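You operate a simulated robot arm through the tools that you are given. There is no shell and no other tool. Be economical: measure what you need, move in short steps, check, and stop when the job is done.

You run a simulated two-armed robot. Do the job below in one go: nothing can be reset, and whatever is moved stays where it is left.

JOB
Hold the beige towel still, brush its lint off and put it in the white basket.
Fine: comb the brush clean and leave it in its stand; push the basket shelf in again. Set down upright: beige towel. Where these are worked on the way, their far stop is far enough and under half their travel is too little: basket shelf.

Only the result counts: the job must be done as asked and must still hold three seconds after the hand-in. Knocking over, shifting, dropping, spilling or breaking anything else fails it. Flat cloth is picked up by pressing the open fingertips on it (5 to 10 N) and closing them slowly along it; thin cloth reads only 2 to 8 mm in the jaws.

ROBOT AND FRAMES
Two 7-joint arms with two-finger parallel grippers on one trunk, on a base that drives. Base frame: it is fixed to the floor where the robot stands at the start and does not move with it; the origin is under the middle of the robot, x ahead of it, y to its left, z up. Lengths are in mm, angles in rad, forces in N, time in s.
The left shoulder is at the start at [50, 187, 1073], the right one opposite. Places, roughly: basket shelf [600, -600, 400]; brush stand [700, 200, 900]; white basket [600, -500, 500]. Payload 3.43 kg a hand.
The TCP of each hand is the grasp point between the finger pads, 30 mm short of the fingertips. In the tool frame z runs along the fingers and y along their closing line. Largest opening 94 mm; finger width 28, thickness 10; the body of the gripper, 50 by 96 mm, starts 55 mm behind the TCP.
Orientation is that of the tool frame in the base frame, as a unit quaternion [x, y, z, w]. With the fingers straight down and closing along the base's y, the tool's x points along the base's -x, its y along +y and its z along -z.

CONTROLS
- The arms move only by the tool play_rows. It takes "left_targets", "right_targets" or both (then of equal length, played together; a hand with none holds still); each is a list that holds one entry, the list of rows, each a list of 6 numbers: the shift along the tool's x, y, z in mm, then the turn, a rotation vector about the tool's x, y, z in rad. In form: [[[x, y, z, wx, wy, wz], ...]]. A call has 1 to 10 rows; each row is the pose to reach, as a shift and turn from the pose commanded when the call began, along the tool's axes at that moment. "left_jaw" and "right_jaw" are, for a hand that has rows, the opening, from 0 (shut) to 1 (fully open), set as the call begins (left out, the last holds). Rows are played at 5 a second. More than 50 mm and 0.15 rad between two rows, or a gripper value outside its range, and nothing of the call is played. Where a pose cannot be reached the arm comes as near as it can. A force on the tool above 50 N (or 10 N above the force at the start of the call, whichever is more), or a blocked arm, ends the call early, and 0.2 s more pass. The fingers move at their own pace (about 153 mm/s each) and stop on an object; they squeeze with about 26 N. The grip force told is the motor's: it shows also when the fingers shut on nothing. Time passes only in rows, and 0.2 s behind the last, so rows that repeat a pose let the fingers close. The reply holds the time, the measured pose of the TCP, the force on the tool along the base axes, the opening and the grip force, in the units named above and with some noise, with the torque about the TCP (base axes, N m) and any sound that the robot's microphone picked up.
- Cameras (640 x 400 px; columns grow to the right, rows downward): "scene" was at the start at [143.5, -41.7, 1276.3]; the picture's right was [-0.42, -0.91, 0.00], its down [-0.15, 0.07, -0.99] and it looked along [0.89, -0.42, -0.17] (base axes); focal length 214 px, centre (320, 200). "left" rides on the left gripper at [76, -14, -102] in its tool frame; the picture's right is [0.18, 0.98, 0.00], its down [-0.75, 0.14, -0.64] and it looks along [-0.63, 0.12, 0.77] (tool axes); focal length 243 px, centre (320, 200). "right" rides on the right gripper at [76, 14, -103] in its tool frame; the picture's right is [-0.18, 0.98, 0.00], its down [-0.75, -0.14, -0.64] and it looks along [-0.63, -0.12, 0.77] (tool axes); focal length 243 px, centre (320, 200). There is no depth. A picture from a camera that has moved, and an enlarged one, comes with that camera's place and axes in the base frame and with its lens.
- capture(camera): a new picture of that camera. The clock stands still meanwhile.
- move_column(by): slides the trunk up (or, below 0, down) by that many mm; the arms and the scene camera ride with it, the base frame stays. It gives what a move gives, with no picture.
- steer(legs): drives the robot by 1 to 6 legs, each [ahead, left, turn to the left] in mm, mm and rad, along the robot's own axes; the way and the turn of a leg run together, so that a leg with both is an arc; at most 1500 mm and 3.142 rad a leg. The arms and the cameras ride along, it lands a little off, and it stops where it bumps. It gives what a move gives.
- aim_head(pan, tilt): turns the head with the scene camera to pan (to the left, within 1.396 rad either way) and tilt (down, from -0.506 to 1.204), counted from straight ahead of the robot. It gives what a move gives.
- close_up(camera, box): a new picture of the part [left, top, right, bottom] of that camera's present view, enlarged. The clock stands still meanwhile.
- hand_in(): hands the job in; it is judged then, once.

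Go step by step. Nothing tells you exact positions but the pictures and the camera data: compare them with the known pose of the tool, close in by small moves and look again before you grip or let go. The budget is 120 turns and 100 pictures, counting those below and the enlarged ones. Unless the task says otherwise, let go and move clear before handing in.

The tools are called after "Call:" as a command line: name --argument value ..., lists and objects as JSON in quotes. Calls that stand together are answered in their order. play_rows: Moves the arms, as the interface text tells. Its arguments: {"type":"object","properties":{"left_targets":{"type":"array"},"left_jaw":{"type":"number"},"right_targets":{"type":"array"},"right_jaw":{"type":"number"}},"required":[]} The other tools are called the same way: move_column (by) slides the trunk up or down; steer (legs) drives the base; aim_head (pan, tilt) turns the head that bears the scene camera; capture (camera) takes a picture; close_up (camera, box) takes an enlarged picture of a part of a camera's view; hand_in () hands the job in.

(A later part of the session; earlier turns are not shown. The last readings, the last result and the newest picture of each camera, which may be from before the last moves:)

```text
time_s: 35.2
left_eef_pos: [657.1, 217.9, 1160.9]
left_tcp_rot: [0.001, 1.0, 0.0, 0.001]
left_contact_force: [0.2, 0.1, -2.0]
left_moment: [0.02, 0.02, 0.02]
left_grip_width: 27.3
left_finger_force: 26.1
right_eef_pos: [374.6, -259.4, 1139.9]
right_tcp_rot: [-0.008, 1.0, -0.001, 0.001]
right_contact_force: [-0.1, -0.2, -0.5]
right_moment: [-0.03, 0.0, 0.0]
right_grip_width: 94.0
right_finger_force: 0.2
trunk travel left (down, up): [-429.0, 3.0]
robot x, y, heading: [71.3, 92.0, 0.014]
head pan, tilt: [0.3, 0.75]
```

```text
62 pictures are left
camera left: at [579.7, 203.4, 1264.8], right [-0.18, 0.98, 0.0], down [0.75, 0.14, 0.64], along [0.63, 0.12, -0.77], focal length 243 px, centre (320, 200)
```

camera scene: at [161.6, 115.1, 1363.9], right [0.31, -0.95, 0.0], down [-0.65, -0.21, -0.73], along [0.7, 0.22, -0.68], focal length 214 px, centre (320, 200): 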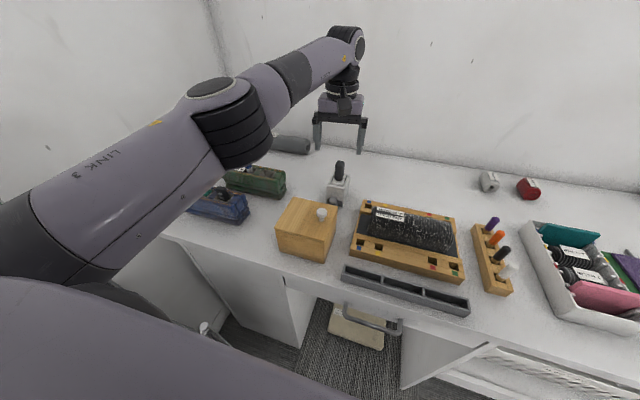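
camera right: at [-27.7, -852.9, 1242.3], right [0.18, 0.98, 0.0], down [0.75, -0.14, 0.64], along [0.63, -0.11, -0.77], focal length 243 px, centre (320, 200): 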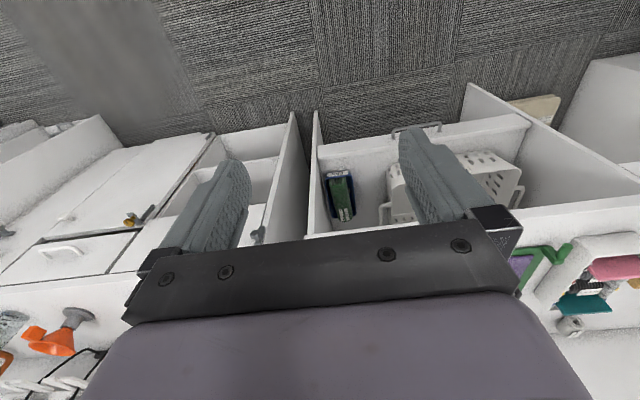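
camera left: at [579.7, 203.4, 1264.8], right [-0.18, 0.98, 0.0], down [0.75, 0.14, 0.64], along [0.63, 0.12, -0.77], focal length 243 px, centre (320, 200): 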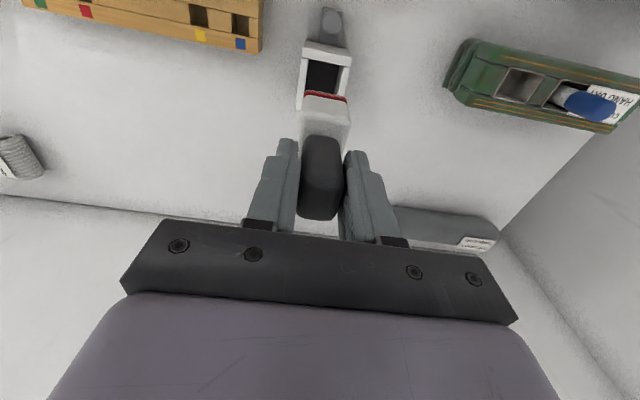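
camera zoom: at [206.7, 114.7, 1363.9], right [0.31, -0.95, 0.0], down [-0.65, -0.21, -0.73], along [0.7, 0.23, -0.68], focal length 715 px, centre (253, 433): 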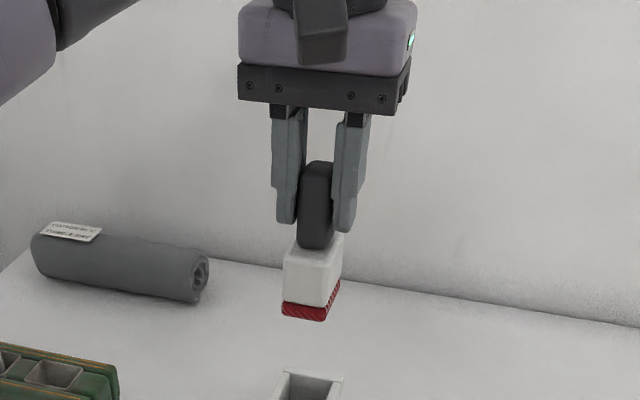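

The brush has a red lint pad about 90 mm below the TCP. I'll draw both hands in, then drive to the towel.

Call:
play_rows --left_targets '[[[40, 0, -10, 0, 0, 0], [80, 0, -20, 0, 0, 0], [120, -5, -30, 0, 0, 0], [160, -15, -30, 0, 0, 0], [160, -15, -30, 0, 0, 0]]]' --right_targets '[[[0, 45, 0, 0, 0, 0], [0, 90, 0, 0, 0, 0], [0, 135, 0, 0, 0, 0], [0, 180, 0, 0, 0, 0], [0, 210, 0, 0, 0, 0]]]'

Call:
steer --legs '[[0, -900, 0]]'

Call:
aim_head --pan 0 --tilt 0.85

Call:
capture --camera "scene"

Call:
capture --camera "right"

```text
time_s: 36.4
left_eef_pos: [496.2, 206.3, 1192.5]
left_tcp_rot: [-0.001, 1.0, -0.002, 0.0]
left_contact_force: [0.1, 0.2, -1.1]
left_moment: [-0.02, 0.04, 0.03]
left_grip_width: 27.9
left_finger_force: 25.9
right_eef_pos: [374.3, -50.1, 1139.1]
right_tcp_rot: [-0.006, 1.0, -0.001, 0.0]
right_contact_force: [-0.4, 0.0, 0.2]
right_moment: [0.01, 0.0, 0.0]
right_grip_width: 94.0
right_finger_force: 0.1
trunk travel left (down, up): [-429.0, 3.0]
robot x, y, heading: [69.6, 88.5, 0.017]
head pan, tilt: [0.3, 0.75]
```

```text
time_s: 44.7
left_eef_pos: [507.3, -689.9, 1191.2]
left_tcp_rot: [-0.002, 1.0, 0.0, -0.001]
left_contact_force: [-0.2, 0.5, -0.6]
left_moment: [0.05, 0.02, -0.05]
left_grip_width: 27.5
left_finger_force: 26.4
right_eef_pos: [388.3, -946.7, 1139.6]
right_tcp_rot: [-0.008, 1.0, 0.0, 0.001]
right_contact_force: [0.3, 0.0, -0.4]
right_moment: [-0.02, -0.02, 0.01]
right_grip_width: 94.3
right_finger_force: 0.2
trunk travel left (down, up): [-429.0, 3.0]
robot x, y, heading: [84.2, -796.5, 0.017]
head pan, tilt: [0.3, 0.75]
```

```text
time_s: 45.5
left_eef_pos: [507.5, -689.9, 1192.8]
left_tcp_rot: [-0.002, 1.0, 0.0, 0.0]
left_contact_force: [0.4, -0.6, -1.1]
left_moment: [-0.02, 0.0, 0.0]
left_grip_width: 27.8
left_finger_force: 25.8
right_eef_pos: [388.2, -947.3, 1139.7]
right_tcp_rot: [-0.009, 1.0, 0.0, 0.001]
right_contact_force: [-0.3, 0.1, -0.6]
right_moment: [-0.01, -0.01, 0.01]
right_grip_width: 94.2
right_finger_force: 0.0
trunk travel left (down, up): [-429.0, 3.0]
robot x, y, heading: [82.6, -804.1, 0.016]
head pan, tilt: [0.0, 0.85]
```

```text
61 pictures are left
camera scene: at [219.8, -805.6, 1355.9], right [0.02, -1.0, 0.0], down [-0.75, -0.01, -0.66], along [0.66, 0.01, -0.75], focal length 214 px, centre (320, 200)
```

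scene: 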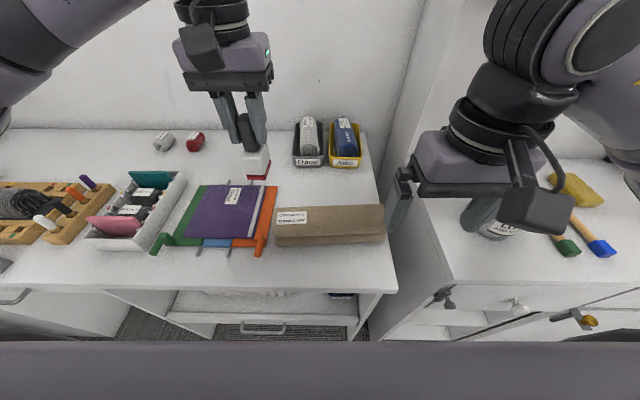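

```text
60 pictures are left
camera right: at [311.7, -932.3, 1241.7], right [0.17, 0.99, 0.0], down [0.76, -0.13, 0.64], along [0.63, -0.11, -0.77], focal length 243 px, centre (320, 200)
```

right: 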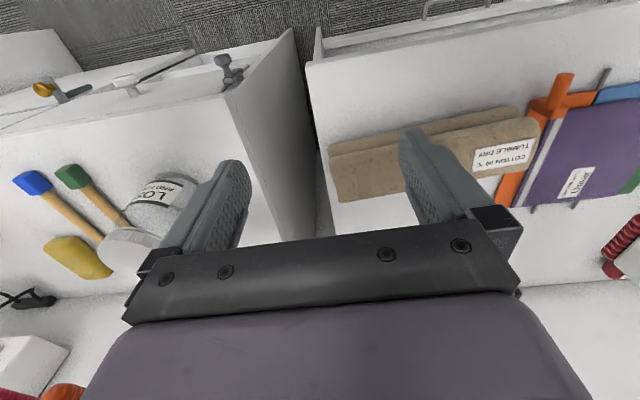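

The towel spans x 453–533, y −708…−943, top ≈975. I'll close the right fingers, tilt that hand so its body stays off to the right, and bring it over the towel's right end.

Call:
play_rows --right_targets '[[[-20, 0, 10, -0.12, 0, 0], [-40, 0, 25, -0.24, 0, 0], [-65, 0, 40, -0.36, 0, 0], [-85, 0, 60, -0.48, 0, 0], [-102, 0, 80, -0.6, 0, 0], [-102, 0, 85, -0.6, 0, 0]]]' --right_jaw 0

Call:
capture --camera "right"

Call:
close_up --camera "scene" --box '[220, 140, 440, 280]'

```text
time_s: 46.9
left_eef_pos: [507.4, -690.2, 1191.6]
left_tcp_rot: [-0.002, 1.0, 0.0, 0.0]
left_contact_force: [-0.7, 0.0, -1.6]
left_moment: [0.01, 0.02, 0.0]
left_grip_width: 27.7
left_finger_force: 25.8
right_eef_pos: [491.2, -944.5, 1052.4]
right_tcp_rot: [-0.008, 0.955, 0.296, -0.002]
right_contact_force: [0.2, 0.7, -0.3]
right_moment: [-0.05, 0.01, 0.0]
right_grip_width: 0.0
right_finger_force: 26.3
trunk travel left (down, up): [-429.0, 3.0]
robot x, y, heading: [82.1, -808.2, 0.019]
head pan, tilt: [0.0, 0.85]
```

```text
59 pictures are left
camera right: at [415.2, -989.6, 1145.7], right [0.17, 0.81, 0.56], down [0.76, -0.47, 0.45], along [0.63, 0.35, -0.7], focal length 243 px, centre (320, 200)
```

right: 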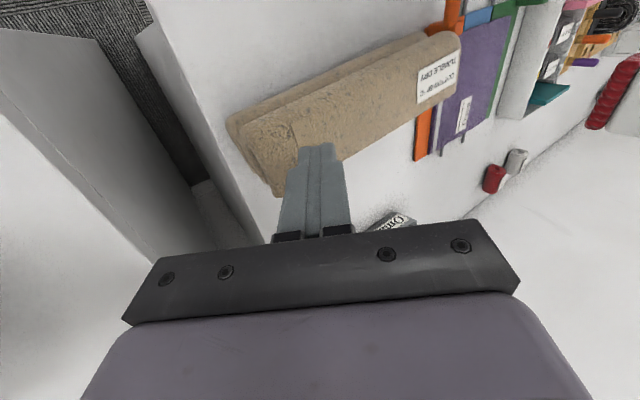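

```text
2.86 times, centred on (330, 210) of scene
camera zoom: at [219.7, -805.6, 1355.9], right [0.02, -1.0, 0.0], down [-0.75, -0.01, -0.66], along [0.66, 0.01, -0.75], focal length 613 px, centre (291, 171)
```

zoom: 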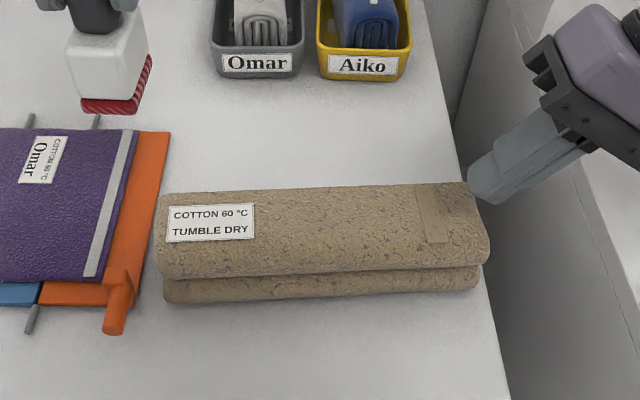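

Call:
play_rows --right_targets '[[[0, -11.3, 16.5, 0, 0, 0], [0, -22.6, 33, 0, 0, 0], [0, -26, 38, 0, 0, 0], [0, -28.2, 41.2, 0, 0, 0]]]'

Call:
close_up --camera "right" --box '[200, 20, 480, 250]'

```text
time_s: 47.9
left_eef_pos: [507.3, -690.0, 1193.3]
left_tcp_rot: [-0.002, 1.0, -0.001, 0.0]
left_contact_force: [0.5, 0.0, -1.5]
left_moment: [-0.01, 0.05, 0.01]
left_grip_width: 27.7
left_finger_force: 26.4
right_eef_pos: [492.0, -944.7, 1004.0]
right_tcp_rot: [-0.008, 0.955, 0.296, -0.001]
right_contact_force: [-1.6, -2.9, 7.0]
right_moment: [-0.06, 0.08, 0.01]
right_grip_width: 0.0
right_finger_force: 25.9
trunk travel left (down, up): [-429.0, 3.0]
robot x, y, heading: [83.4, -803.6, 0.015]
head pan, tilt: [0.0, 0.85]
```

```text
1.74 times, centred on (340, 135) of right
camera zoom: at [416.1, -990.6, 1096.9], right [0.17, 0.81, 0.56], down [0.76, -0.47, 0.45], along [0.63, 0.35, -0.7], focal length 422 px, centre (285, 313)
```

zoom: 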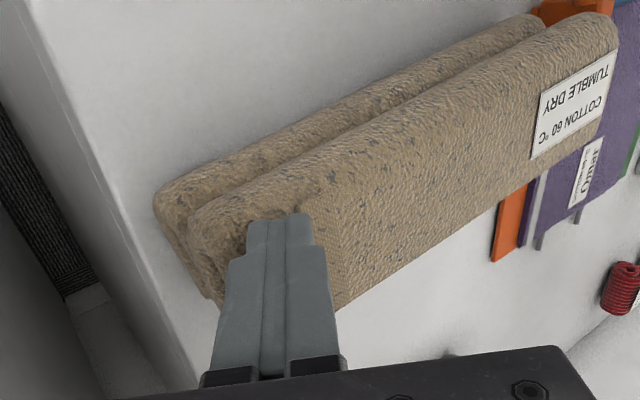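

Right fingertips rest on the towel's right end with ~7 N. I'll press slightly more and bring the brush above the towel.

Call:
play_rows --left_targets '[[[8, -42, 18, 0, 0, 0], [16, -84, 36, 0, 0, 0], [24, -126, 54, 0, 0, 0], [32, -165, 76, 0, 0, 0], [32, -170, 92, 0, 0, 0]]]' --right_targets '[[[0, 0, 0, 0, 0, 0], [0, -0.6, 0.8, 0, 0, 0], [0, -1.1, 1.6, 0, 0, 0], [0, -1.1, 1.6, 0, 0, 0], [0, -1.1, 1.6, 0, 0, 0]]]'

Call:
close_up --camera "scene" --box '[240, 120, 440, 260]'

```text
time_s: 49.1
left_eef_pos: [475.3, -861.2, 1101.1]
left_tcp_rot: [-0.002, 1.0, 0.0, 0.001]
left_contact_force: [-0.3, -0.3, -1.7]
left_moment: [-0.02, 0.02, -0.02]
left_grip_width: 27.6
left_finger_force: 26.1
right_eef_pos: [491.0, -943.8, 1004.4]
right_tcp_rot: [-0.009, 0.955, 0.296, 0.001]
right_contact_force: [4.7, 0.6, 21.7]
right_moment: [0.19, -0.15, -0.06]
right_grip_width: 0.0
right_finger_force: 26.1
trunk travel left (down, up): [-429.0, 3.0]
robot x, y, heading: [79.4, -804.5, 0.014]
head pan, tilt: [0.0, 0.85]
```

```text
2.86 times, centred on (340, 190) of scene
camera zoom: at [218.9, -805.3, 1356.1], right [0.02, -1.0, 0.0], down [-0.75, -0.01, -0.66], along [0.66, 0.01, -0.75], focal length 613 px, centre (263, 229)
```

zoom: 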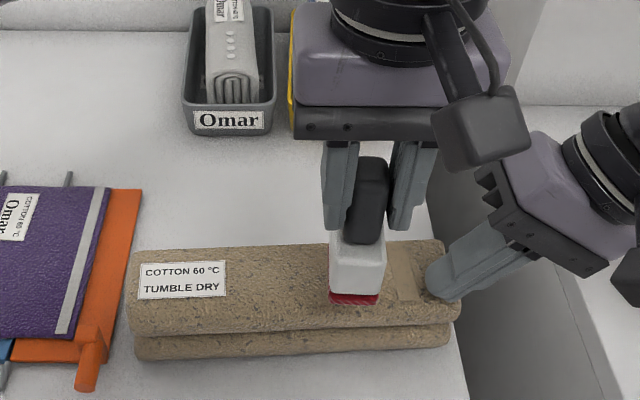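

Call:
play_rows --left_targets '[[[0, 0, 18, 0, 0, 0], [0, 0, 26, 0, 0, 0], [0, 0, 30, 0, 0, 0], [0, 0, 32, 0, 0, 0]]]'

Call:
close_up --camera "scene" --box '[290, 170, 420, 250]'

```text
time_s: 50.1
left_eef_pos: [476.0, -859.5, 1070.3]
left_tcp_rot: [-0.002, 1.0, -0.002, 0.001]
left_contact_force: [1.0, -0.3, 0.5]
left_moment: [0.05, -0.06, 0.03]
left_grip_width: 27.7
left_finger_force: 25.9
right_eef_pos: [490.3, -945.7, 1003.9]
right_tcp_rot: [-0.008, 0.955, 0.297, 0.0]
right_contact_force: [3.6, 0.2, 23.1]
right_moment: [0.21, -0.07, -0.05]
right_grip_width: 0.3
right_finger_force: 25.8
trunk travel left (down, up): [-429.0, 3.0]
robot x, y, heading: [79.0, -808.6, 0.019]
head pan, tilt: [0.0, 0.85]
```

```text
4.92 times, centred on (355, 210) of scene
camera zoom: at [218.5, -805.2, 1356.1], right [0.02, -1.0, 0.0], down [-0.75, -0.01, -0.66], along [0.66, 0.01, -0.75], focal length 1056 px, centre (148, 151)
```

zoom: 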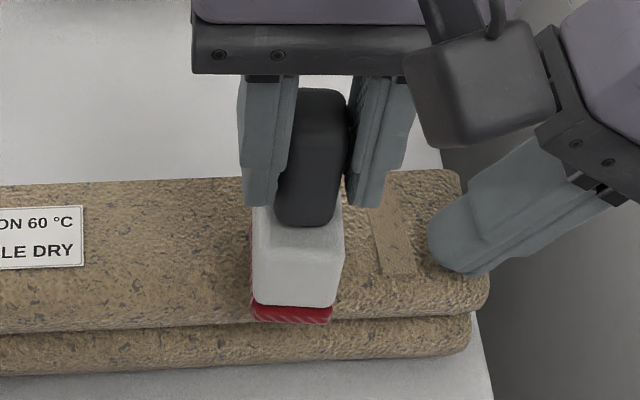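

Contact starts at TCP z≈1070. First stroke along the front lane toward the left.

Call:
play_rows --left_targets '[[[0, 0, 0.8, 0, 0, 0], [0, 14, 0.8, 0, 0, 0], [0, 28, 0.8, 0, 0, 0], [0, 42, 0.8, 0, 0, 0], [0, 56, 0.8, 0, 0, 0], [0, 70, 0.8, 0, 0, 0], [0, 84, 0.8, 0, 0, 0], [0, 98, 0.8, 0, 0, 0], [0, 112, 0.8, 0, 0, 0], [0, 126, 0.8, 0, 0, 0]]]'

Call:
close_up --camera "scene" --box '[240, 140, 430, 260]'

```text
time_s: 52.3
left_eef_pos: [475.6, -734.6, 1069.7]
left_tcp_rot: [-0.002, 1.0, -0.003, 0.003]
left_contact_force: [0.7, -7.6, 21.2]
left_moment: [-0.47, -0.11, -0.09]
left_grip_width: 28.2
left_finger_force: 26.3
right_eef_pos: [489.6, -944.2, 1005.3]
right_tcp_rot: [-0.008, 0.955, 0.296, 0.0]
right_contact_force: [4.3, 6.1, 20.0]
right_moment: [0.32, -0.05, -0.07]
right_grip_width: 0.1
right_finger_force: 26.2
trunk travel left (down, up): [-429.0, 3.0]
robot x, y, heading: [82.3, -801.2, 0.012]
head pan, tilt: [0.0, 0.85]
```

```text
3.33 times, centred on (335, 200) of scene
camera zoom: at [217.4, -805.8, 1356.5], right [0.02, -1.0, 0.0], down [-0.75, -0.01, -0.66], along [0.66, 0.01, -0.75], focal length 715 px, centre (270, 200)
```

zoom: 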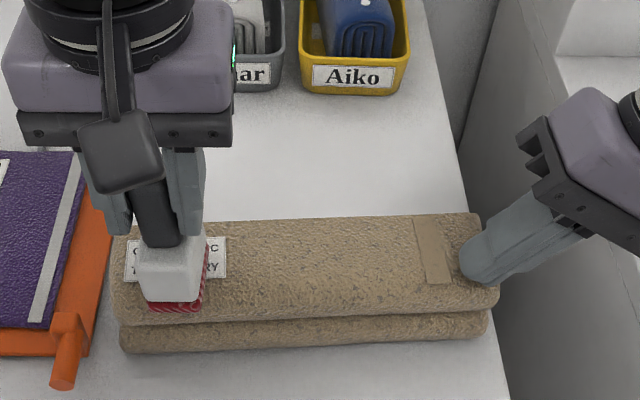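

Lint seems to lessen in that lane and the towel stayed put. Lift, shift to the rear lane and stroke back.

Call:
play_rows --left_targets '[[[0, 0, -12, 0, 0, 0], [-37, 0, -12, 0, 0, 0], [-37, 0, -4, 0, 0, 0], [-37, 0, -1, 0, 0, 0], [-37, -22, -1, 0, 0, 0], [-37, -44, -1, 0, 0, 0], [-37, -66, -1, 0, 0, 0], [-37, -88, -1, 0, 0, 0], [-37, -110, -1, 0, 0, 0], [-37, -132, -1, 0, 0, 0]]]'

Call:
close_up --camera "scene" --box '[240, 140, 430, 260]'

```text
time_s: 54.5
left_eef_pos: [511.5, -864.7, 1070.6]
left_tcp_rot: [-0.001, 1.0, 0.0, 0.001]
left_contact_force: [-0.5, -0.4, -0.9]
left_moment: [-0.03, 0.02, 0.02]
left_grip_width: 27.4
left_finger_force: 26.3
right_eef_pos: [490.5, -944.7, 1003.8]
right_tcp_rot: [-0.008, 0.955, 0.297, -0.001]
right_contact_force: [-0.9, -1.5, 25.8]
right_moment: [0.18, 0.1, 0.03]
right_grip_width: 0.2
right_finger_force: 26.0
trunk travel left (down, up): [-429.0, 3.0]
robot x, y, heading: [81.2, -806.9, 0.019]
head pan, tilt: [0.0, 0.85]
```

```text
3.33 times, centred on (335, 200) of scene
camera zoom: at [217.9, -805.3, 1356.1], right [0.02, -1.0, 0.0], down [-0.75, -0.01, -0.66], along [0.66, 0.01, -0.75], focal length 715 px, centre (270, 200)
```

zoom: 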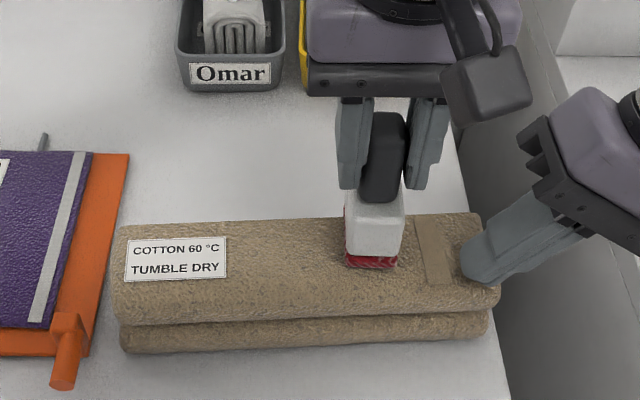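

Call:
play_rows --left_targets '[[[0, 0, 1.5, 0, 0, 0], [0, 0, 2.2, 0, 0, 0], [0, 20, 2.0, 0, 0, 0], [0, 40, 1.8, 0, 0, 0], [0, 60, 1.5, 0, 0, 0], [0, 80, 1.2, 0, 0, 0], [0, 100, 1, 0, 0, 0], [0, 120, 0.7, 0, 0, 0], [0, 135, 0.5, 0, 0, 0], [0, 135, -20, 0, 0, 0]]]'

Call:
close_up --camera "scene" --box '[265, 190, 395, 265]'

```text
time_s: 56.7
left_eef_pos: [509.0, -728.9, 1086.9]
left_tcp_rot: [-0.002, 1.0, 0.0, 0.0]
left_contact_force: [0.3, 0.0, -1.3]
left_moment: [0.02, 0.04, 0.03]
left_grip_width: 28.0
left_finger_force: 25.7
right_eef_pos: [490.9, -945.6, 1005.3]
right_tcp_rot: [-0.008, 0.955, 0.297, 0.0]
right_contact_force: [-3.3, -3.4, 28.0]
right_moment: [0.14, 0.12, 0.03]
right_grip_width: 0.0
right_finger_force: 26.1
trunk travel left (down, up): [-429.0, 3.0]
robot x, y, heading: [81.1, -805.7, 0.013]
head pan, tilt: [0.0, 0.85]
```

```text
4.92 times, centred on (330, 228) of scene
camera zoom: at [217.5, -805.5, 1356.0], right [0.02, -1.0, 0.0], down [-0.75, -0.01, -0.66], along [0.66, 0.01, -0.75], focal length 1056 px, centre (271, 65)
```

zoom: 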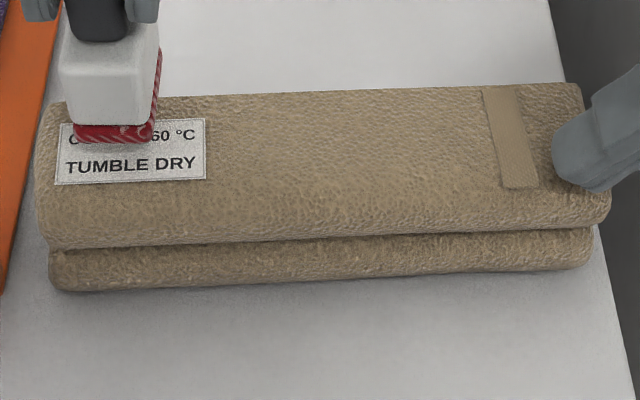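

Looks clean; one more insurance pass along the middle, then lift.

Call:
play_rows --left_targets '[[[26, -5, 0, 0, 0, 0], [26, -5, 17, 0, 0, 0], [26, -25, 17.5, 0, 0, 0], [26, -45, 18, 0, 0, 0], [26, -65, 18.3, 0, 0, 0], [26, -85, 18.6, 0, 0, 0], [26, -105, 19, 0, 0, 0], [26, -125, 19.2, 0, 0, 0], [26, -140, 19.3, 0, 0, 0], [26, -140, 0, 0, 0, 0]]]'

Call:
play_rows --left_targets '[[[0, 0, -45, 0, 0, 0], [0, 40, -90, 0, 0, 0], [0, 85, -100, 0, 0, 0], [0, 130, -100, 0, 0, 0]]]' --right_targets '[[[0, 20, -29, 0, 0, 0], [0, 40, -58, 0, 0, 0], [0, 55, -80, 0, 0, 0], [0, 70, -100, 0, 0, 0]]]'

Call:
close_up --camera "scene" --box '[250, 60, 410, 265]'

```text
time_s: 58.9
left_eef_pos: [487.2, -870.1, 1089.7]
left_tcp_rot: [-0.002, 1.0, -0.002, 0.001]
left_contact_force: [0.7, 0.3, -0.6]
left_moment: [0.01, 0.02, 0.03]
left_grip_width: 27.6
left_finger_force: 25.9
right_eef_pos: [489.8, -945.1, 1004.9]
right_tcp_rot: [-0.009, 0.955, 0.296, 0.0]
right_contact_force: [-1.0, -0.2, 25.9]
right_moment: [0.22, 0.09, -0.01]
right_grip_width: 0.0
right_finger_force: 26.4
trunk travel left (down, up): [-429.0, 3.0]
robot x, y, heading: [78.9, -805.5, 0.018]
head pan, tilt: [0.0, 0.85]
```

```text
refused: row 2 steps farther than a row can; nothing moved
```

```text
1.95 times, centred on (330, 162) of scene
camera zoom: at [217.8, -805.1, 1356.1], right [0.02, -1.0, 0.0], down [-0.75, -0.01, -0.66], along [0.66, 0.01, -0.75], focal length 418 px, centre (300, 273)
```

zoom: 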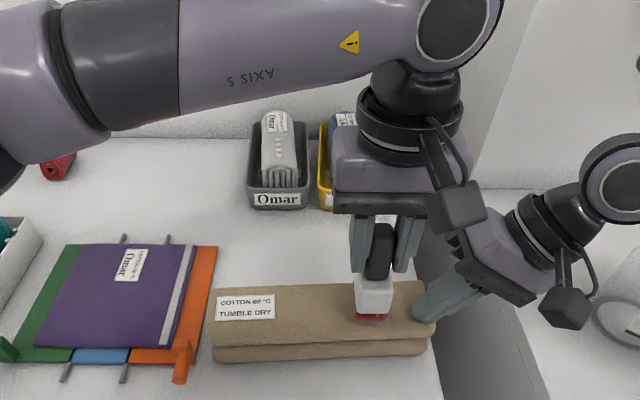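

Call:
play_rows --left_targets '[[[0, 0, -45, 0, 0, 0], [0, 30, -80, 0, 0, 0], [0, 70, -100, 0, 0, 0], [0, 115, -110, 0, 0, 0], [0, 155, -110, 0, 0, 0]]]' --right_targets '[[[0, 15, -21, 0, 0, 0], [0, 37, -54, 0.1, 0, 0], [0, 59, -87, 0.24, 0, 0], [0, 75, -110, 0.38, 0, 0], [0, 75, -110, 0.5, 0, 0]]]'

Call:
steer --legs '[[0, 900, 0]]'

Call:
capture --camera "scene"

```text
time_s: 60.1
left_eef_pos: [486.0, -714.4, 1199.4]
left_tcp_rot: [-0.001, 1.0, -0.002, 0.0]
left_contact_force: [0.0, 0.2, -1.5]
left_moment: [0.01, 0.02, 0.0]
left_grip_width: 27.7
left_finger_force: 26.3
right_eef_pos: [490.8, -945.8, 1135.2]
right_tcp_rot: [-0.007, 0.999, 0.048, -0.001]
right_contact_force: [-0.2, 0.9, 0.4]
right_moment: [-0.03, 0.01, -0.01]
right_grip_width: 0.1
right_finger_force: 25.6
trunk travel left (down, up): [-429.0, 3.0]
robot x, y, heading: [84.7, -806.4, 0.016]
head pan, tilt: [0.0, 0.85]
```

```text
time_s: 68.3
left_eef_pos: [462.0, 191.3, 1197.9]
left_tcp_rot: [-0.01, 1.0, -0.001, 0.0]
left_contact_force: [-0.9, -0.5, -1.7]
left_moment: [-0.01, 0.0, 0.02]
left_grip_width: 27.4
left_finger_force: 26.1
right_eef_pos: [470.1, -37.7, 1134.6]
right_tcp_rot: [-0.016, 0.999, 0.049, -0.001]
right_contact_force: [-0.1, 0.0, 0.1]
right_moment: [0.01, 0.06, 0.0]
right_grip_width: 0.1
right_finger_force: 26.5
trunk travel left (down, up): [-429.0, 3.0]
robot x, y, heading: [63.1, 93.6, 0.032]
head pan, tilt: [0.0, 0.85]
```

```text
50 pictures are left
camera scene: at [197.7, 97.5, 1355.9], right [0.03, -1.0, 0.0], down [-0.75, -0.02, -0.66], along [0.66, 0.02, -0.75], focal length 214 px, centre (320, 200)
```

scene: 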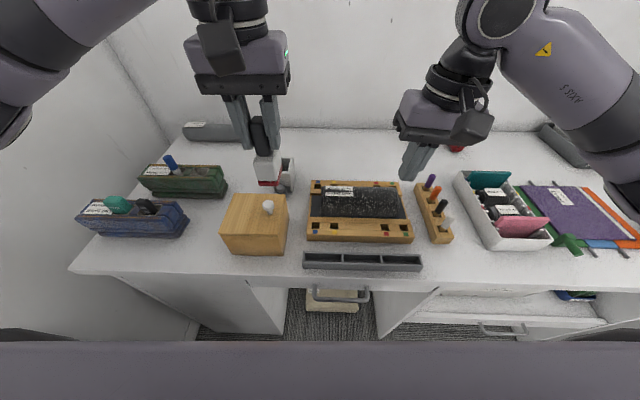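

Now put the brush above its stand at the recorded spot.

Call:
play_rows --left_targets '[[[-45, 5, 0, 0, 0, 0.005], [-90, 10, 0, 0, 0, 0.01], [-135, 16, 0, 0, 0, 0.015], [-175, 21, 20, 0, 0, 0.02], [-194.5, 23, 38, 0, 0, 0.02], [-194.5, 23, 38, 0, 0, 0.02]]]'

Call:
capture --camera "left"

```text
time_s: 69.7
left_eef_pos: [654.9, 221.8, 1161.2]
left_tcp_rot: [0.001, 1.0, -0.001, 0.001]
left_contact_force: [0.9, 0.6, -0.8]
left_moment: [0.02, 0.03, -0.03]
left_grip_width: 27.6
left_finger_force: 25.4
right_eef_pos: [470.8, -38.2, 1134.4]
right_tcp_rot: [-0.017, 0.999, 0.049, -0.001]
right_contact_force: [0.1, -0.2, 1.1]
right_moment: [0.01, -0.02, -0.01]
right_grip_width: 0.0
right_finger_force: 25.6
trunk travel left (down, up): [-429.0, 3.0]
robot x, y, heading: [62.9, 93.6, 0.029]
head pan, tilt: [0.0, 0.85]
```

```text
49 pictures are left
camera left: at [578.7, 207.8, 1264.4], right [-0.18, 0.98, 0.0], down [0.75, 0.14, 0.64], along [0.63, 0.12, -0.77], focal length 243 px, centre (320, 200)
```

left: 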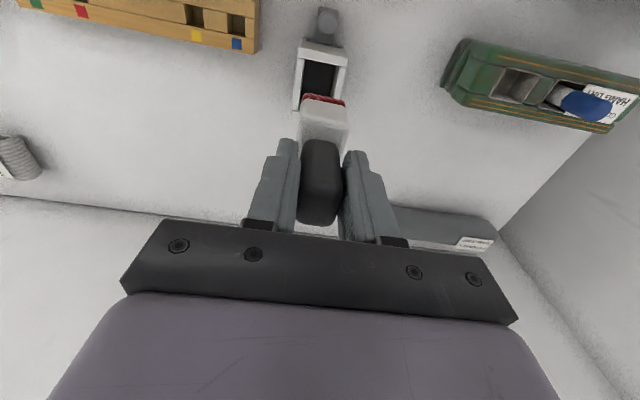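

Call:
play_rows --left_targets '[[[-1.4, -3.5, 0, 0, 0, 0], [-1.4, -3.5, 35, 0, 0, 0], [-1.4, -3.5, 65, 0, 0, 0], [-1.4, -3.5, 65, 0, 0, 0]]]'

Call:
close_up --camera "left" --box '[260, 0, 400, 200]'

Call:
close_up --camera "scene" --box '[220, 100, 340, 220]'

```text
time_s: 70.7
left_eef_pos: [656.6, 217.6, 1096.4]
left_tcp_rot: [0.0, 1.0, -0.001, 0.001]
left_contact_force: [-0.8, 0.4, -1.6]
left_moment: [-0.01, 0.01, 0.02]
left_grip_width: 27.7
left_finger_force: 26.3
right_eef_pos: [470.5, -37.9, 1134.6]
right_tcp_rot: [-0.016, 0.999, 0.051, -0.001]
right_contact_force: [-0.2, -0.3, 0.5]
right_moment: [0.02, 0.03, -0.03]
right_grip_width: 0.1
right_finger_force: 26.0
trunk travel left (down, up): [-429.0, 3.0]
robot x, y, heading: [62.9, 95.7, 0.034]
head pan, tilt: [0.0, 0.85]
```

```text
2.00 times, centred on (330, 100) of left
camera zoom: at [580.1, 202.2, 1199.7], right [-0.18, 0.98, 0.0], down [0.75, 0.14, 0.64], along [0.63, 0.12, -0.77], focal length 485 px, centre (300, 400)
```

zoom: 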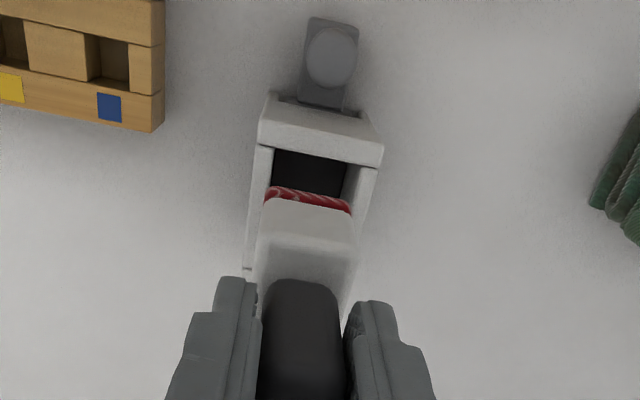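

```text
3.33 times, centred on (280, 160) of scene
camera zoom: at [197.7, 97.4, 1355.9], right [0.03, -1.0, 0.0], down [-0.75, -0.02, -0.66], along [0.66, 0.02, -0.75], focal length 715 px, centre (453, 333)
```

zoom: 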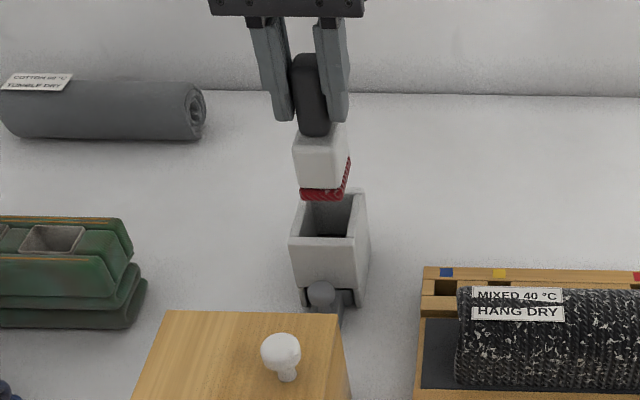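

Aligned. Lower the brush into the stand.

Call:
play_rows --left_targets '[[[0, 0, 14, 0, 0, 0], [0, 0, 26, 0, 0, 0], [0, 0, 38, 0, 0, 0], [0, 0, 50, 0, 0, 0], [0, 0, 60, 0, 0, 0], [0, 0, 68, 0, 0, 0], [0, 0, 72, 0, 0, 0]]]'

Call:
close_up --camera "left" --box '[260, 0, 400, 200]'

Call:
close_up --camera "scene" --box '[220, 100, 340, 220]'

```text
time_s: 71.9
left_eef_pos: [658.5, 216.3, 1053.3]
left_tcp_rot: [-0.001, 1.0, -0.003, 0.009]
left_contact_force: [-7.0, 1.4, 18.7]
left_moment: [0.08, 0.49, 0.01]
left_grip_width: 27.9
left_finger_force: 25.6
right_eef_pos: [469.8, -39.7, 1135.0]
right_tcp_rot: [-0.016, 0.999, 0.05, 0.0]
right_contact_force: [-0.7, 0.0, -0.1]
right_moment: [-0.01, 0.03, 0.0]
right_grip_width: 0.0
right_finger_force: 25.5
trunk travel left (down, up): [-429.0, 3.0]
robot x, y, heading: [60.4, 95.6, 0.03]
head pan, tilt: [0.0, 0.85]
stopped in row 5 (left hand): the force on the tool passed its limit at 55 N (the readings are from after the stop); the commanded pose is now the measured one
```

```text
2.00 times, centred on (330, 100) of left
camera zoom: at [580.0, 201.7, 1156.0], right [-0.18, 0.98, -0.01], down [0.74, 0.15, 0.65], along [0.64, 0.11, -0.76], focal length 485 px, centre (300, 400)
```

zoom: 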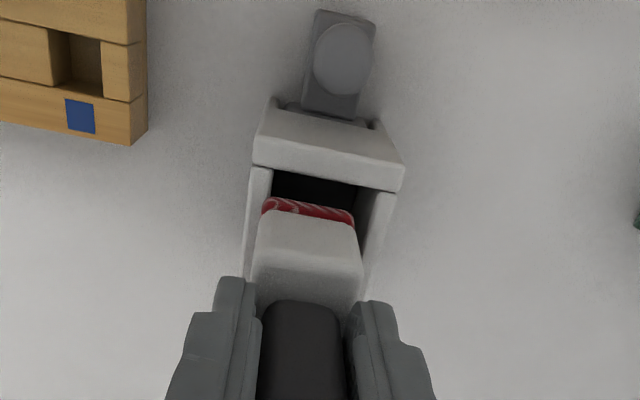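

```text
3.33 times, centred on (280, 160) of scene
camera zoom: at [196.3, 97.3, 1355.7], right [0.03, -1.0, 0.0], down [-0.75, -0.02, -0.66], along [0.66, 0.02, -0.75], focal length 715 px, centre (453, 333)
```

zoom: 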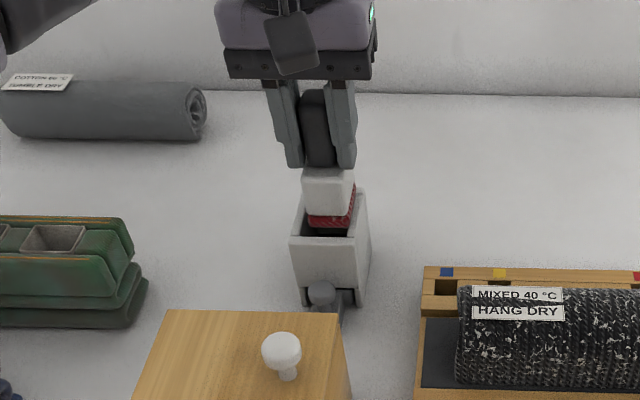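

The pad rests on the stand rim: it sits roughly 3–4 mm too far right and ~5 mm too far back. Lift, correct, look again.

Call:
play_rows --left_targets '[[[0, 0, -20, 0, 0, 0], [5, 3.5, -20, 0, -0.018, 0], [5, 3.5, -13, 0, -0.018, 0], [5, 3.5, -13, 0, -0.018, 0]]]'

Call:
close_up --camera "left" --box '[280, 30, 380, 130]'

Call:
close_up --camera "scene" --box '[250, 130, 310, 200]'

```text
time_s: 72.9
left_eef_pos: [654.8, 219.8, 1064.0]
left_tcp_rot: [0.0, 1.0, -0.002, 0.016]
left_contact_force: [-0.2, -0.4, -1.7]
left_moment: [-0.01, 0.0, -0.03]
left_grip_width: 27.7
left_finger_force: 26.2
right_eef_pos: [470.4, -38.7, 1133.6]
right_tcp_rot: [-0.017, 0.999, 0.05, 0.0]
right_contact_force: [0.0, 0.2, -1.0]
right_moment: [-0.03, 0.01, 0.01]
right_grip_width: 0.0
right_finger_force: 26.0
trunk travel left (down, up): [-429.0, 3.0]
robot x, y, heading: [57.5, 96.1, 0.032]
head pan, tilt: [0.0, 0.85]
```

```text
4.00 times, centred on (330, 80) of left
camera zoom: at [574.3, 205.5, 1163.7], right [-0.18, 0.98, -0.01], down [0.73, 0.14, 0.67], along [0.66, 0.12, -0.75], focal length 970 px, centre (280, 680)
```

zoom: 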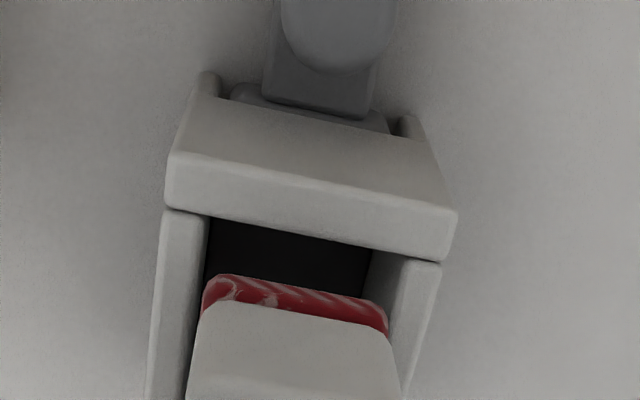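

```text
5.71 times, centred on (280, 165) of scene
camera zoom: at [197.7, 97.6, 1355.8], right [0.03, -1.0, 0.0], down [-0.75, -0.02, -0.66], along [0.66, 0.02, -0.75], focal length 1226 px, centre (549, 400)
```

zoom: 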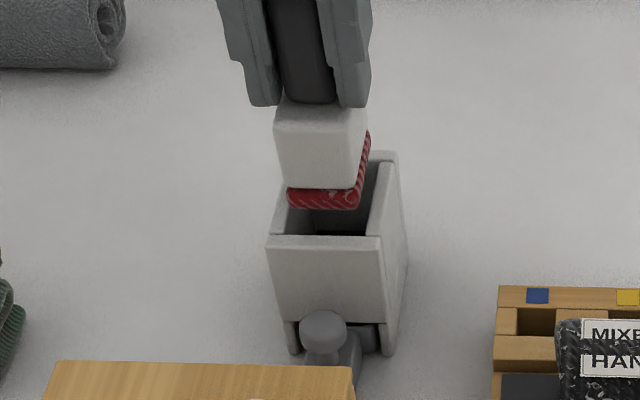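

Centred sideways; I'll undo the slight pitch (which also brings the pad ~3 mm forward) and lower.

Call:
play_rows --left_targets '[[[0, 0, 0, 0, 0.032, 0], [0, 0, 5, 0, 0.032, 0], [0, 0, 10, 0, 0.032, 0], [0, 0, 15, 0, 0.032, 0], [0, 0, 21, 0, 0.032, 0], [0, 0, 28, 0, 0.032, 0], [0, 0, 34, 0, 0.032, 0], [0, 0, 39, 0, 0.032, 0]]]'

Call:
close_up --camera "scene" --box '[240, 110, 320, 210]'

```text
time_s: 74.7
left_eef_pos: [655.1, 219.2, 1024.2]
left_tcp_rot: [0.0, 1.0, -0.003, 0.0]
left_contact_force: [-0.1, 0.1, -0.7]
left_moment: [-0.01, 0.0, 0.0]
left_grip_width: 27.5
left_finger_force: 25.8
right_eef_pos: [471.1, -38.8, 1133.5]
right_tcp_rot: [-0.017, 0.999, 0.049, -0.001]
right_contact_force: [0.0, 0.5, -0.7]
right_moment: [0.01, 0.0, 0.01]
right_grip_width: 0.1
right_finger_force: 26.0
trunk travel left (down, up): [-429.0, 3.0]
robot x, y, heading: [62.3, 94.1, 0.034]
head pan, tilt: [0.0, 0.85]
```

```text
4.00 times, centred on (280, 160) of scene
camera zoom: at [197.8, 97.5, 1355.8], right [0.03, -1.0, 0.0], down [-0.75, -0.02, -0.66], along [0.66, 0.02, -0.75], focal length 858 px, centre (480, 360)
```

zoom: 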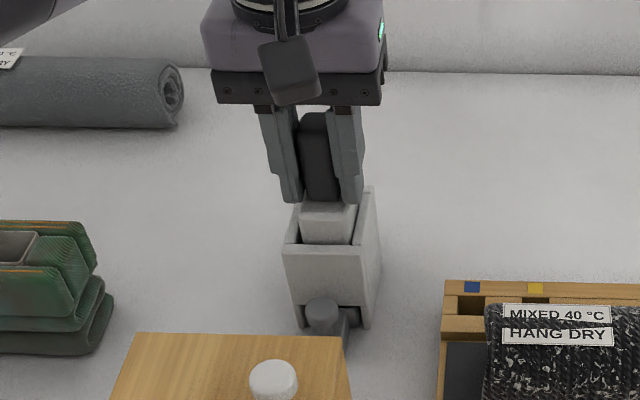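

It went in freely. Seat it the last few millimetres.

Call:
play_rows --left_targets '[[[0, 0, 1.5, 0, 0, 0], [0, 0, 3, 0, 0, 0]]]'

Call:
play_rows --left_targets '[[[0, 0, 1, 0, 0, 0], [0, 0, 2, 0, 0, 0]]]'

```text
time_s: 75.3
left_eef_pos: [655.5, 217.8, 1022.3]
left_tcp_rot: [0.001, 1.0, -0.003, 0.0]
left_contact_force: [0.4, -0.2, -1.8]
left_moment: [0.03, 0.03, -0.01]
left_grip_width: 27.5
left_finger_force: 25.8
right_eef_pos: [471.7, -38.1, 1134.2]
right_tcp_rot: [-0.017, 0.999, 0.05, -0.001]
right_contact_force: [-0.4, 0.0, 0.0]
right_moment: [-0.01, 0.01, 0.0]
right_grip_width: 0.0
right_finger_force: 25.6
trunk travel left (down, up): [-429.0, 3.0]
robot x, y, heading: [63.7, 93.1, 0.032]
head pan, tilt: [0.0, 0.85]
```

```text
time_s: 75.9
left_eef_pos: [655.0, 219.8, 1018.9]
left_tcp_rot: [0.0, 1.0, -0.003, 0.0]
left_contact_force: [0.4, -0.3, -1.5]
left_moment: [-0.01, 0.01, 0.01]
left_grip_width: 27.6
left_finger_force: 26.5
right_eef_pos: [470.1, -38.4, 1134.6]
right_tcp_rot: [-0.017, 0.999, 0.05, -0.001]
right_contact_force: [-0.6, -1.2, -0.3]
right_moment: [0.0, 0.02, 0.0]
right_grip_width: 0.1
right_finger_force: 25.6
trunk travel left (down, up): [-429.0, 3.0]
robot x, y, heading: [58.6, 93.6, 0.032]
head pan, tilt: [0.0, 0.85]
```

Call:
play_rows --left_targets '[[[0, 0, 1, 0, 0, 0], [0, 0, 2, 0, 0, 0], [0, 0, 3, 0, 0, 0]]]'

Call:
close_up --camera "left" --box '[250, 0, 410, 200]'

```text
time_s: 76.7
left_eef_pos: [655.5, 219.1, 1014.5]
left_tcp_rot: [0.0, 1.0, -0.003, -0.001]
left_contact_force: [-0.5, -0.1, -0.7]
left_moment: [0.03, 0.04, -0.01]
left_grip_width: 27.7
left_finger_force: 26.7
right_eef_pos: [471.1, -38.6, 1135.0]
right_tcp_rot: [-0.017, 0.999, 0.05, -0.001]
right_contact_force: [-0.3, -0.1, 0.4]
right_moment: [0.0, 0.01, 0.02]
right_grip_width: 0.2
right_finger_force: 26.1
trunk travel left (down, up): [-429.0, 3.0]
robot x, y, heading: [61.0, 96.6, 0.032]
head pan, tilt: [0.0, 0.85]
```

```text
2.00 times, centred on (330, 100) of left
camera zoom: at [578.8, 205.4, 1119.0], right [-0.18, 0.98, -0.01], down [0.75, 0.14, 0.64], along [0.63, 0.11, -0.77], focal length 485 px, centre (300, 400)
```

zoom: 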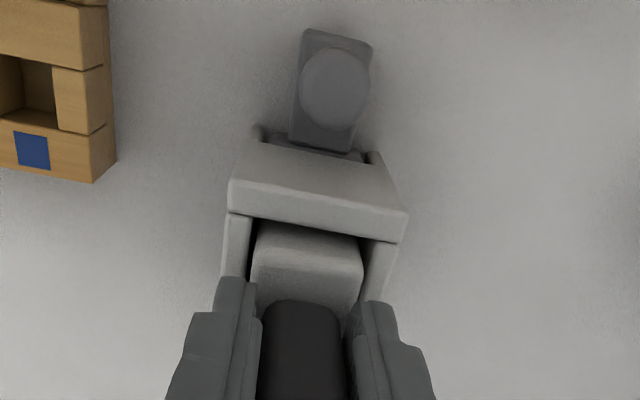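

Call:
play_rows --left_targets '[[[0, 0, 1.5, 0, 0, 0], [0, 0, 3, 0, 0, 0], [0, 0, 4, 0, 0, 0]]]'

```text
time_s: 77.5
left_eef_pos: [655.5, 219.1, 1011.2]
left_tcp_rot: [0.0, 1.0, -0.002, 0.0]
left_contact_force: [-1.5, -1.3, -0.2]
left_moment: [-0.05, 0.02, 0.0]
left_grip_width: 28.0
left_finger_force: 26.3
right_eef_pos: [470.6, -38.9, 1134.6]
right_tcp_rot: [-0.016, 0.999, 0.05, 0.0]
right_contact_force: [0.2, 0.6, -0.3]
right_moment: [-0.01, 0.0, 0.01]
right_grip_width: 0.0
right_finger_force: 25.7
trunk travel left (down, up): [-429.0, 3.0]
robot x, y, heading: [61.5, 96.6, 0.032]
head pan, tilt: [0.0, 0.85]
```

Call:
play_rows --left_targets '[[[0, 0, 1, 0, 0, 0], [0, 0, 2, 0, 0, 0], [0, 0, 3, 0, 0, 0]]]'

Call:
close_up --camera "scene" --box '[240, 110, 320, 210]'

```text
time_s: 78.3
left_eef_pos: [655.9, 220.7, 1008.8]
left_tcp_rot: [0.0, 1.0, -0.003, 0.001]
left_contact_force: [-2.0, 0.3, 0.2]
left_moment: [0.05, 0.0, 0.03]
left_grip_width: 27.4
left_finger_force: 26.4
right_eef_pos: [471.4, -37.7, 1135.3]
right_tcp_rot: [-0.016, 0.999, 0.049, -0.001]
right_contact_force: [0.1, 0.4, -0.3]
right_moment: [0.02, -0.01, -0.01]
right_grip_width: 0.0
right_finger_force: 26.0
trunk travel left (down, up): [-429.0, 3.0]
robot x, y, heading: [60.1, 96.5, 0.037]
head pan, tilt: [0.0, 0.85]
```

```text
4.00 times, centred on (280, 160) of scene
camera zoom: at [197.4, 97.6, 1355.9], right [0.03, -1.0, 0.0], down [-0.75, -0.02, -0.66], along [0.66, 0.02, -0.75], focal length 858 px, centre (480, 360)
```

zoom: 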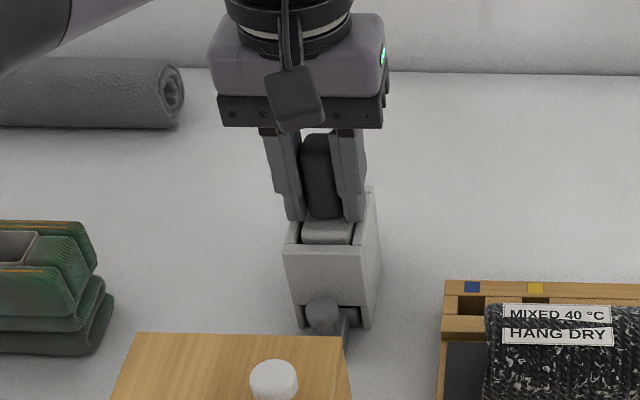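

Nearly seated; I'll release it, rise, and look at the stand and comb knob.

Call:
play_rows --left_targets '[[[0, 0, 1.5, 0, 0, 0], [0, 0, 1.5, 0, 0, 0]]]'

Call:
play_rows --left_targets '[[[0, 0, 0, 0, 0, 0], [0, 0, 0, 0, 0, 0], [0, 0, -30, 0, 0, 0], [0, 0, -70, 0, 0, 0], [45, 0, -90, 0, 0, 0], [90, 0, -90, 0, 0, 0]]]' --left_jaw 1

Call:
close_up --camera "left" --box '[240, 40, 400, 200]'

Call:
close_up --camera "scene" --box '[240, 110, 320, 210]'

```text
time_s: 78.9
left_eef_pos: [655.5, 219.4, 1008.3]
left_tcp_rot: [0.001, 1.0, -0.002, 0.002]
left_contact_force: [0.7, 0.3, 6.9]
left_moment: [0.15, -0.3, 0.02]
left_grip_width: 27.7
left_finger_force: 25.9
right_eef_pos: [469.4, -38.5, 1134.1]
right_tcp_rot: [-0.016, 0.999, 0.049, -0.001]
right_contact_force: [-0.1, -0.4, 0.8]
right_moment: [-0.01, -0.02, 0.02]
right_grip_width: 0.2
right_finger_force: 25.9
trunk travel left (down, up): [-429.0, 3.0]
robot x, y, heading: [60.4, 95.8, 0.033]
head pan, tilt: [0.0, 0.85]
```

```text
time_s: 80.3
left_eef_pos: [566.3, 222.8, 1099.0]
left_tcp_rot: [-0.001, 1.0, -0.003, 0.001]
left_contact_force: [-0.1, 0.6, -0.9]
left_moment: [-0.02, 0.0, 0.02]
left_grip_width: 94.1
left_finger_force: 0.1
right_eef_pos: [469.9, -38.4, 1135.2]
right_tcp_rot: [-0.017, 0.999, 0.05, -0.001]
right_contact_force: [0.0, -0.3, -1.1]
right_moment: [-0.01, 0.02, -0.03]
right_grip_width: 0.0
right_finger_force: 26.3
trunk travel left (down, up): [-429.0, 3.0]
robot x, y, heading: [57.7, 92.5, 0.034]
head pan, tilt: [0.0, 0.85]
```

```text
2.50 times, centred on (320, 120) of left
camera zoom: at [489.6, 207.3, 1202.2], right [-0.19, 0.98, -0.01], down [0.75, 0.15, 0.64], along [0.63, 0.12, -0.77], focal length 606 px, centre (320, 400)
```

zoom: 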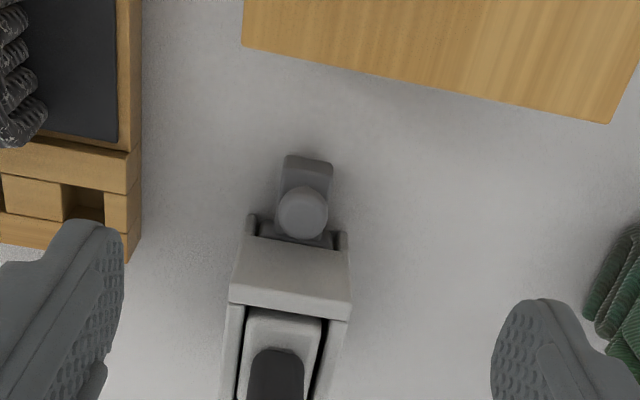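

```text
4.00 times, centred on (280, 160) of scene
camera zoom: at [197.3, 97.6, 1355.9], right [0.03, -1.0, 0.0], down [-0.75, -0.02, -0.66], along [0.66, 0.02, -0.75], focal length 858 px, centre (480, 360)
```

zoom: 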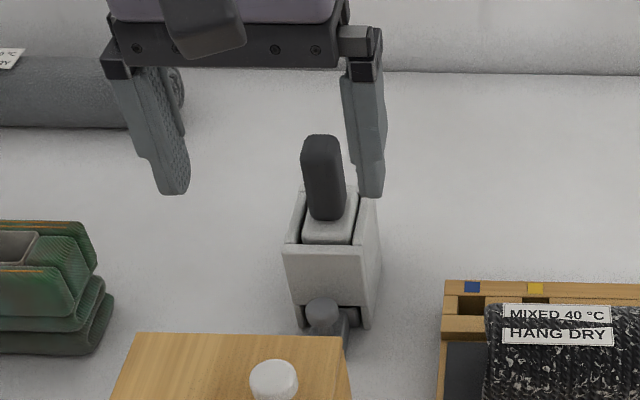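

Brush is back, seated. The comb knob is at about (596, 217, 946); I'll grip it with half-open fingers.

Call:
play_rows --left_targets '[[[-15, -3, 20, 0, 0, 0], [-30, -5.3, 50, 0, 0, 0], [-30, -5.3, 85, 0, 0, 0], [-30, -5.3, 100, 0, 0, 0]]]' --left_jaw 0.5

Call:
close_up --camera "left" --box '[240, 60, 400, 220]'

Call:
close_up --camera "scene" --box '[240, 110, 320, 210]'

```text
time_s: 81.3
left_eef_pos: [595.2, 215.3, 998.8]
left_tcp_rot: [0.0, 1.0, -0.002, -0.001]
left_contact_force: [0.1, -0.2, 0.8]
left_moment: [-0.03, 0.02, 0.01]
left_grip_width: 47.2
left_finger_force: 0.0
right_eef_pos: [470.7, -39.9, 1133.4]
right_tcp_rot: [-0.016, 0.999, 0.05, 0.0]
right_contact_force: [-0.3, 0.8, 0.0]
right_moment: [-0.03, 0.01, 0.03]
right_grip_width: 0.0
right_finger_force: 26.0
trunk travel left (down, up): [-429.0, 3.0]
robot x, y, heading: [62.7, 94.1, 0.033]
head pan, tilt: [0.0, 0.85]
```

```text
2.50 times, centred on (320, 140) of left
camera zoom: at [518.0, 201.3, 1101.7], right [-0.19, 0.98, 0.0], down [0.75, 0.14, 0.64], along [0.63, 0.12, -0.77], focal length 606 px, centre (320, 350)
```

zoom: 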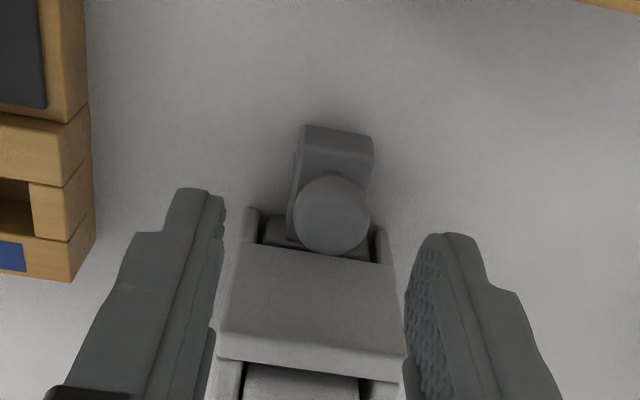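

```text
4.00 times, centred on (280, 160) of scene
camera zoom: at [197.7, 97.5, 1355.9], right [0.03, -1.0, 0.0], down [-0.75, -0.02, -0.66], along [0.66, 0.02, -0.75], focal length 858 px, centre (480, 360)
```

zoom: 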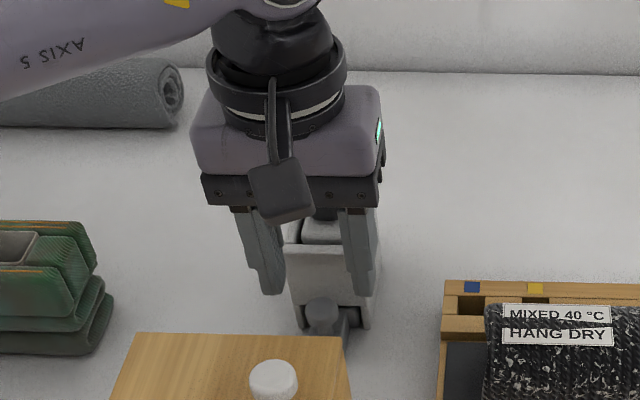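

Call:
play_rows --left_targets '[[[0, 3, 12, 0, 0, 0], [0, 3.5, 24, 0, 0, 0], [0, 3.5, 31, 0, 0, 0]]]'

Call:
close_up --camera "left" --box '[240, 80, 400, 240]'

```text
time_s: 82.1
left_eef_pos: [594.4, 217.5, 967.3]
left_tcp_rot: [0.0, 1.0, -0.002, 0.001]
left_contact_force: [0.1, -0.8, -0.9]
left_moment: [-0.01, 0.02, 0.04]
left_grip_width: 47.1
left_finger_force: 0.0
right_eef_pos: [470.8, -37.7, 1133.8]
right_tcp_rot: [-0.017, 0.999, 0.05, -0.001]
right_contact_force: [0.6, 0.0, -0.2]
right_moment: [0.0, 0.0, -0.01]
right_grip_width: 0.0
right_finger_force: 26.0
trunk travel left (down, up): [-429.0, 3.0]
robot x, y, heading: [63.3, 94.7, 0.033]
head pan, tilt: [0.0, 0.85]
```

```text
2.50 times, centred on (320, 160) of left
camera zoom: at [517.7, 203.0, 1070.0], right [-0.18, 0.98, 0.0], down [0.75, 0.14, 0.64], along [0.63, 0.11, -0.77], focal length 606 px, centre (320, 300)
```

zoom: 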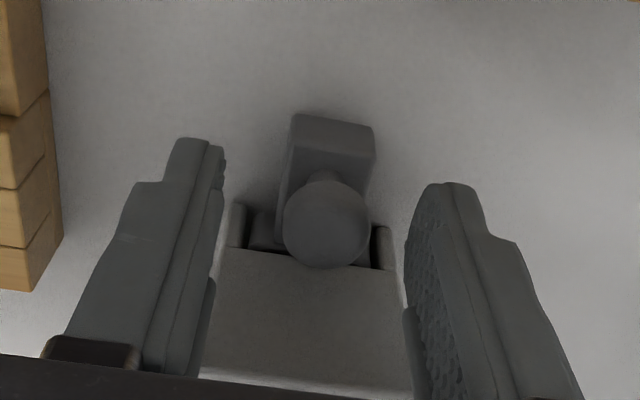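

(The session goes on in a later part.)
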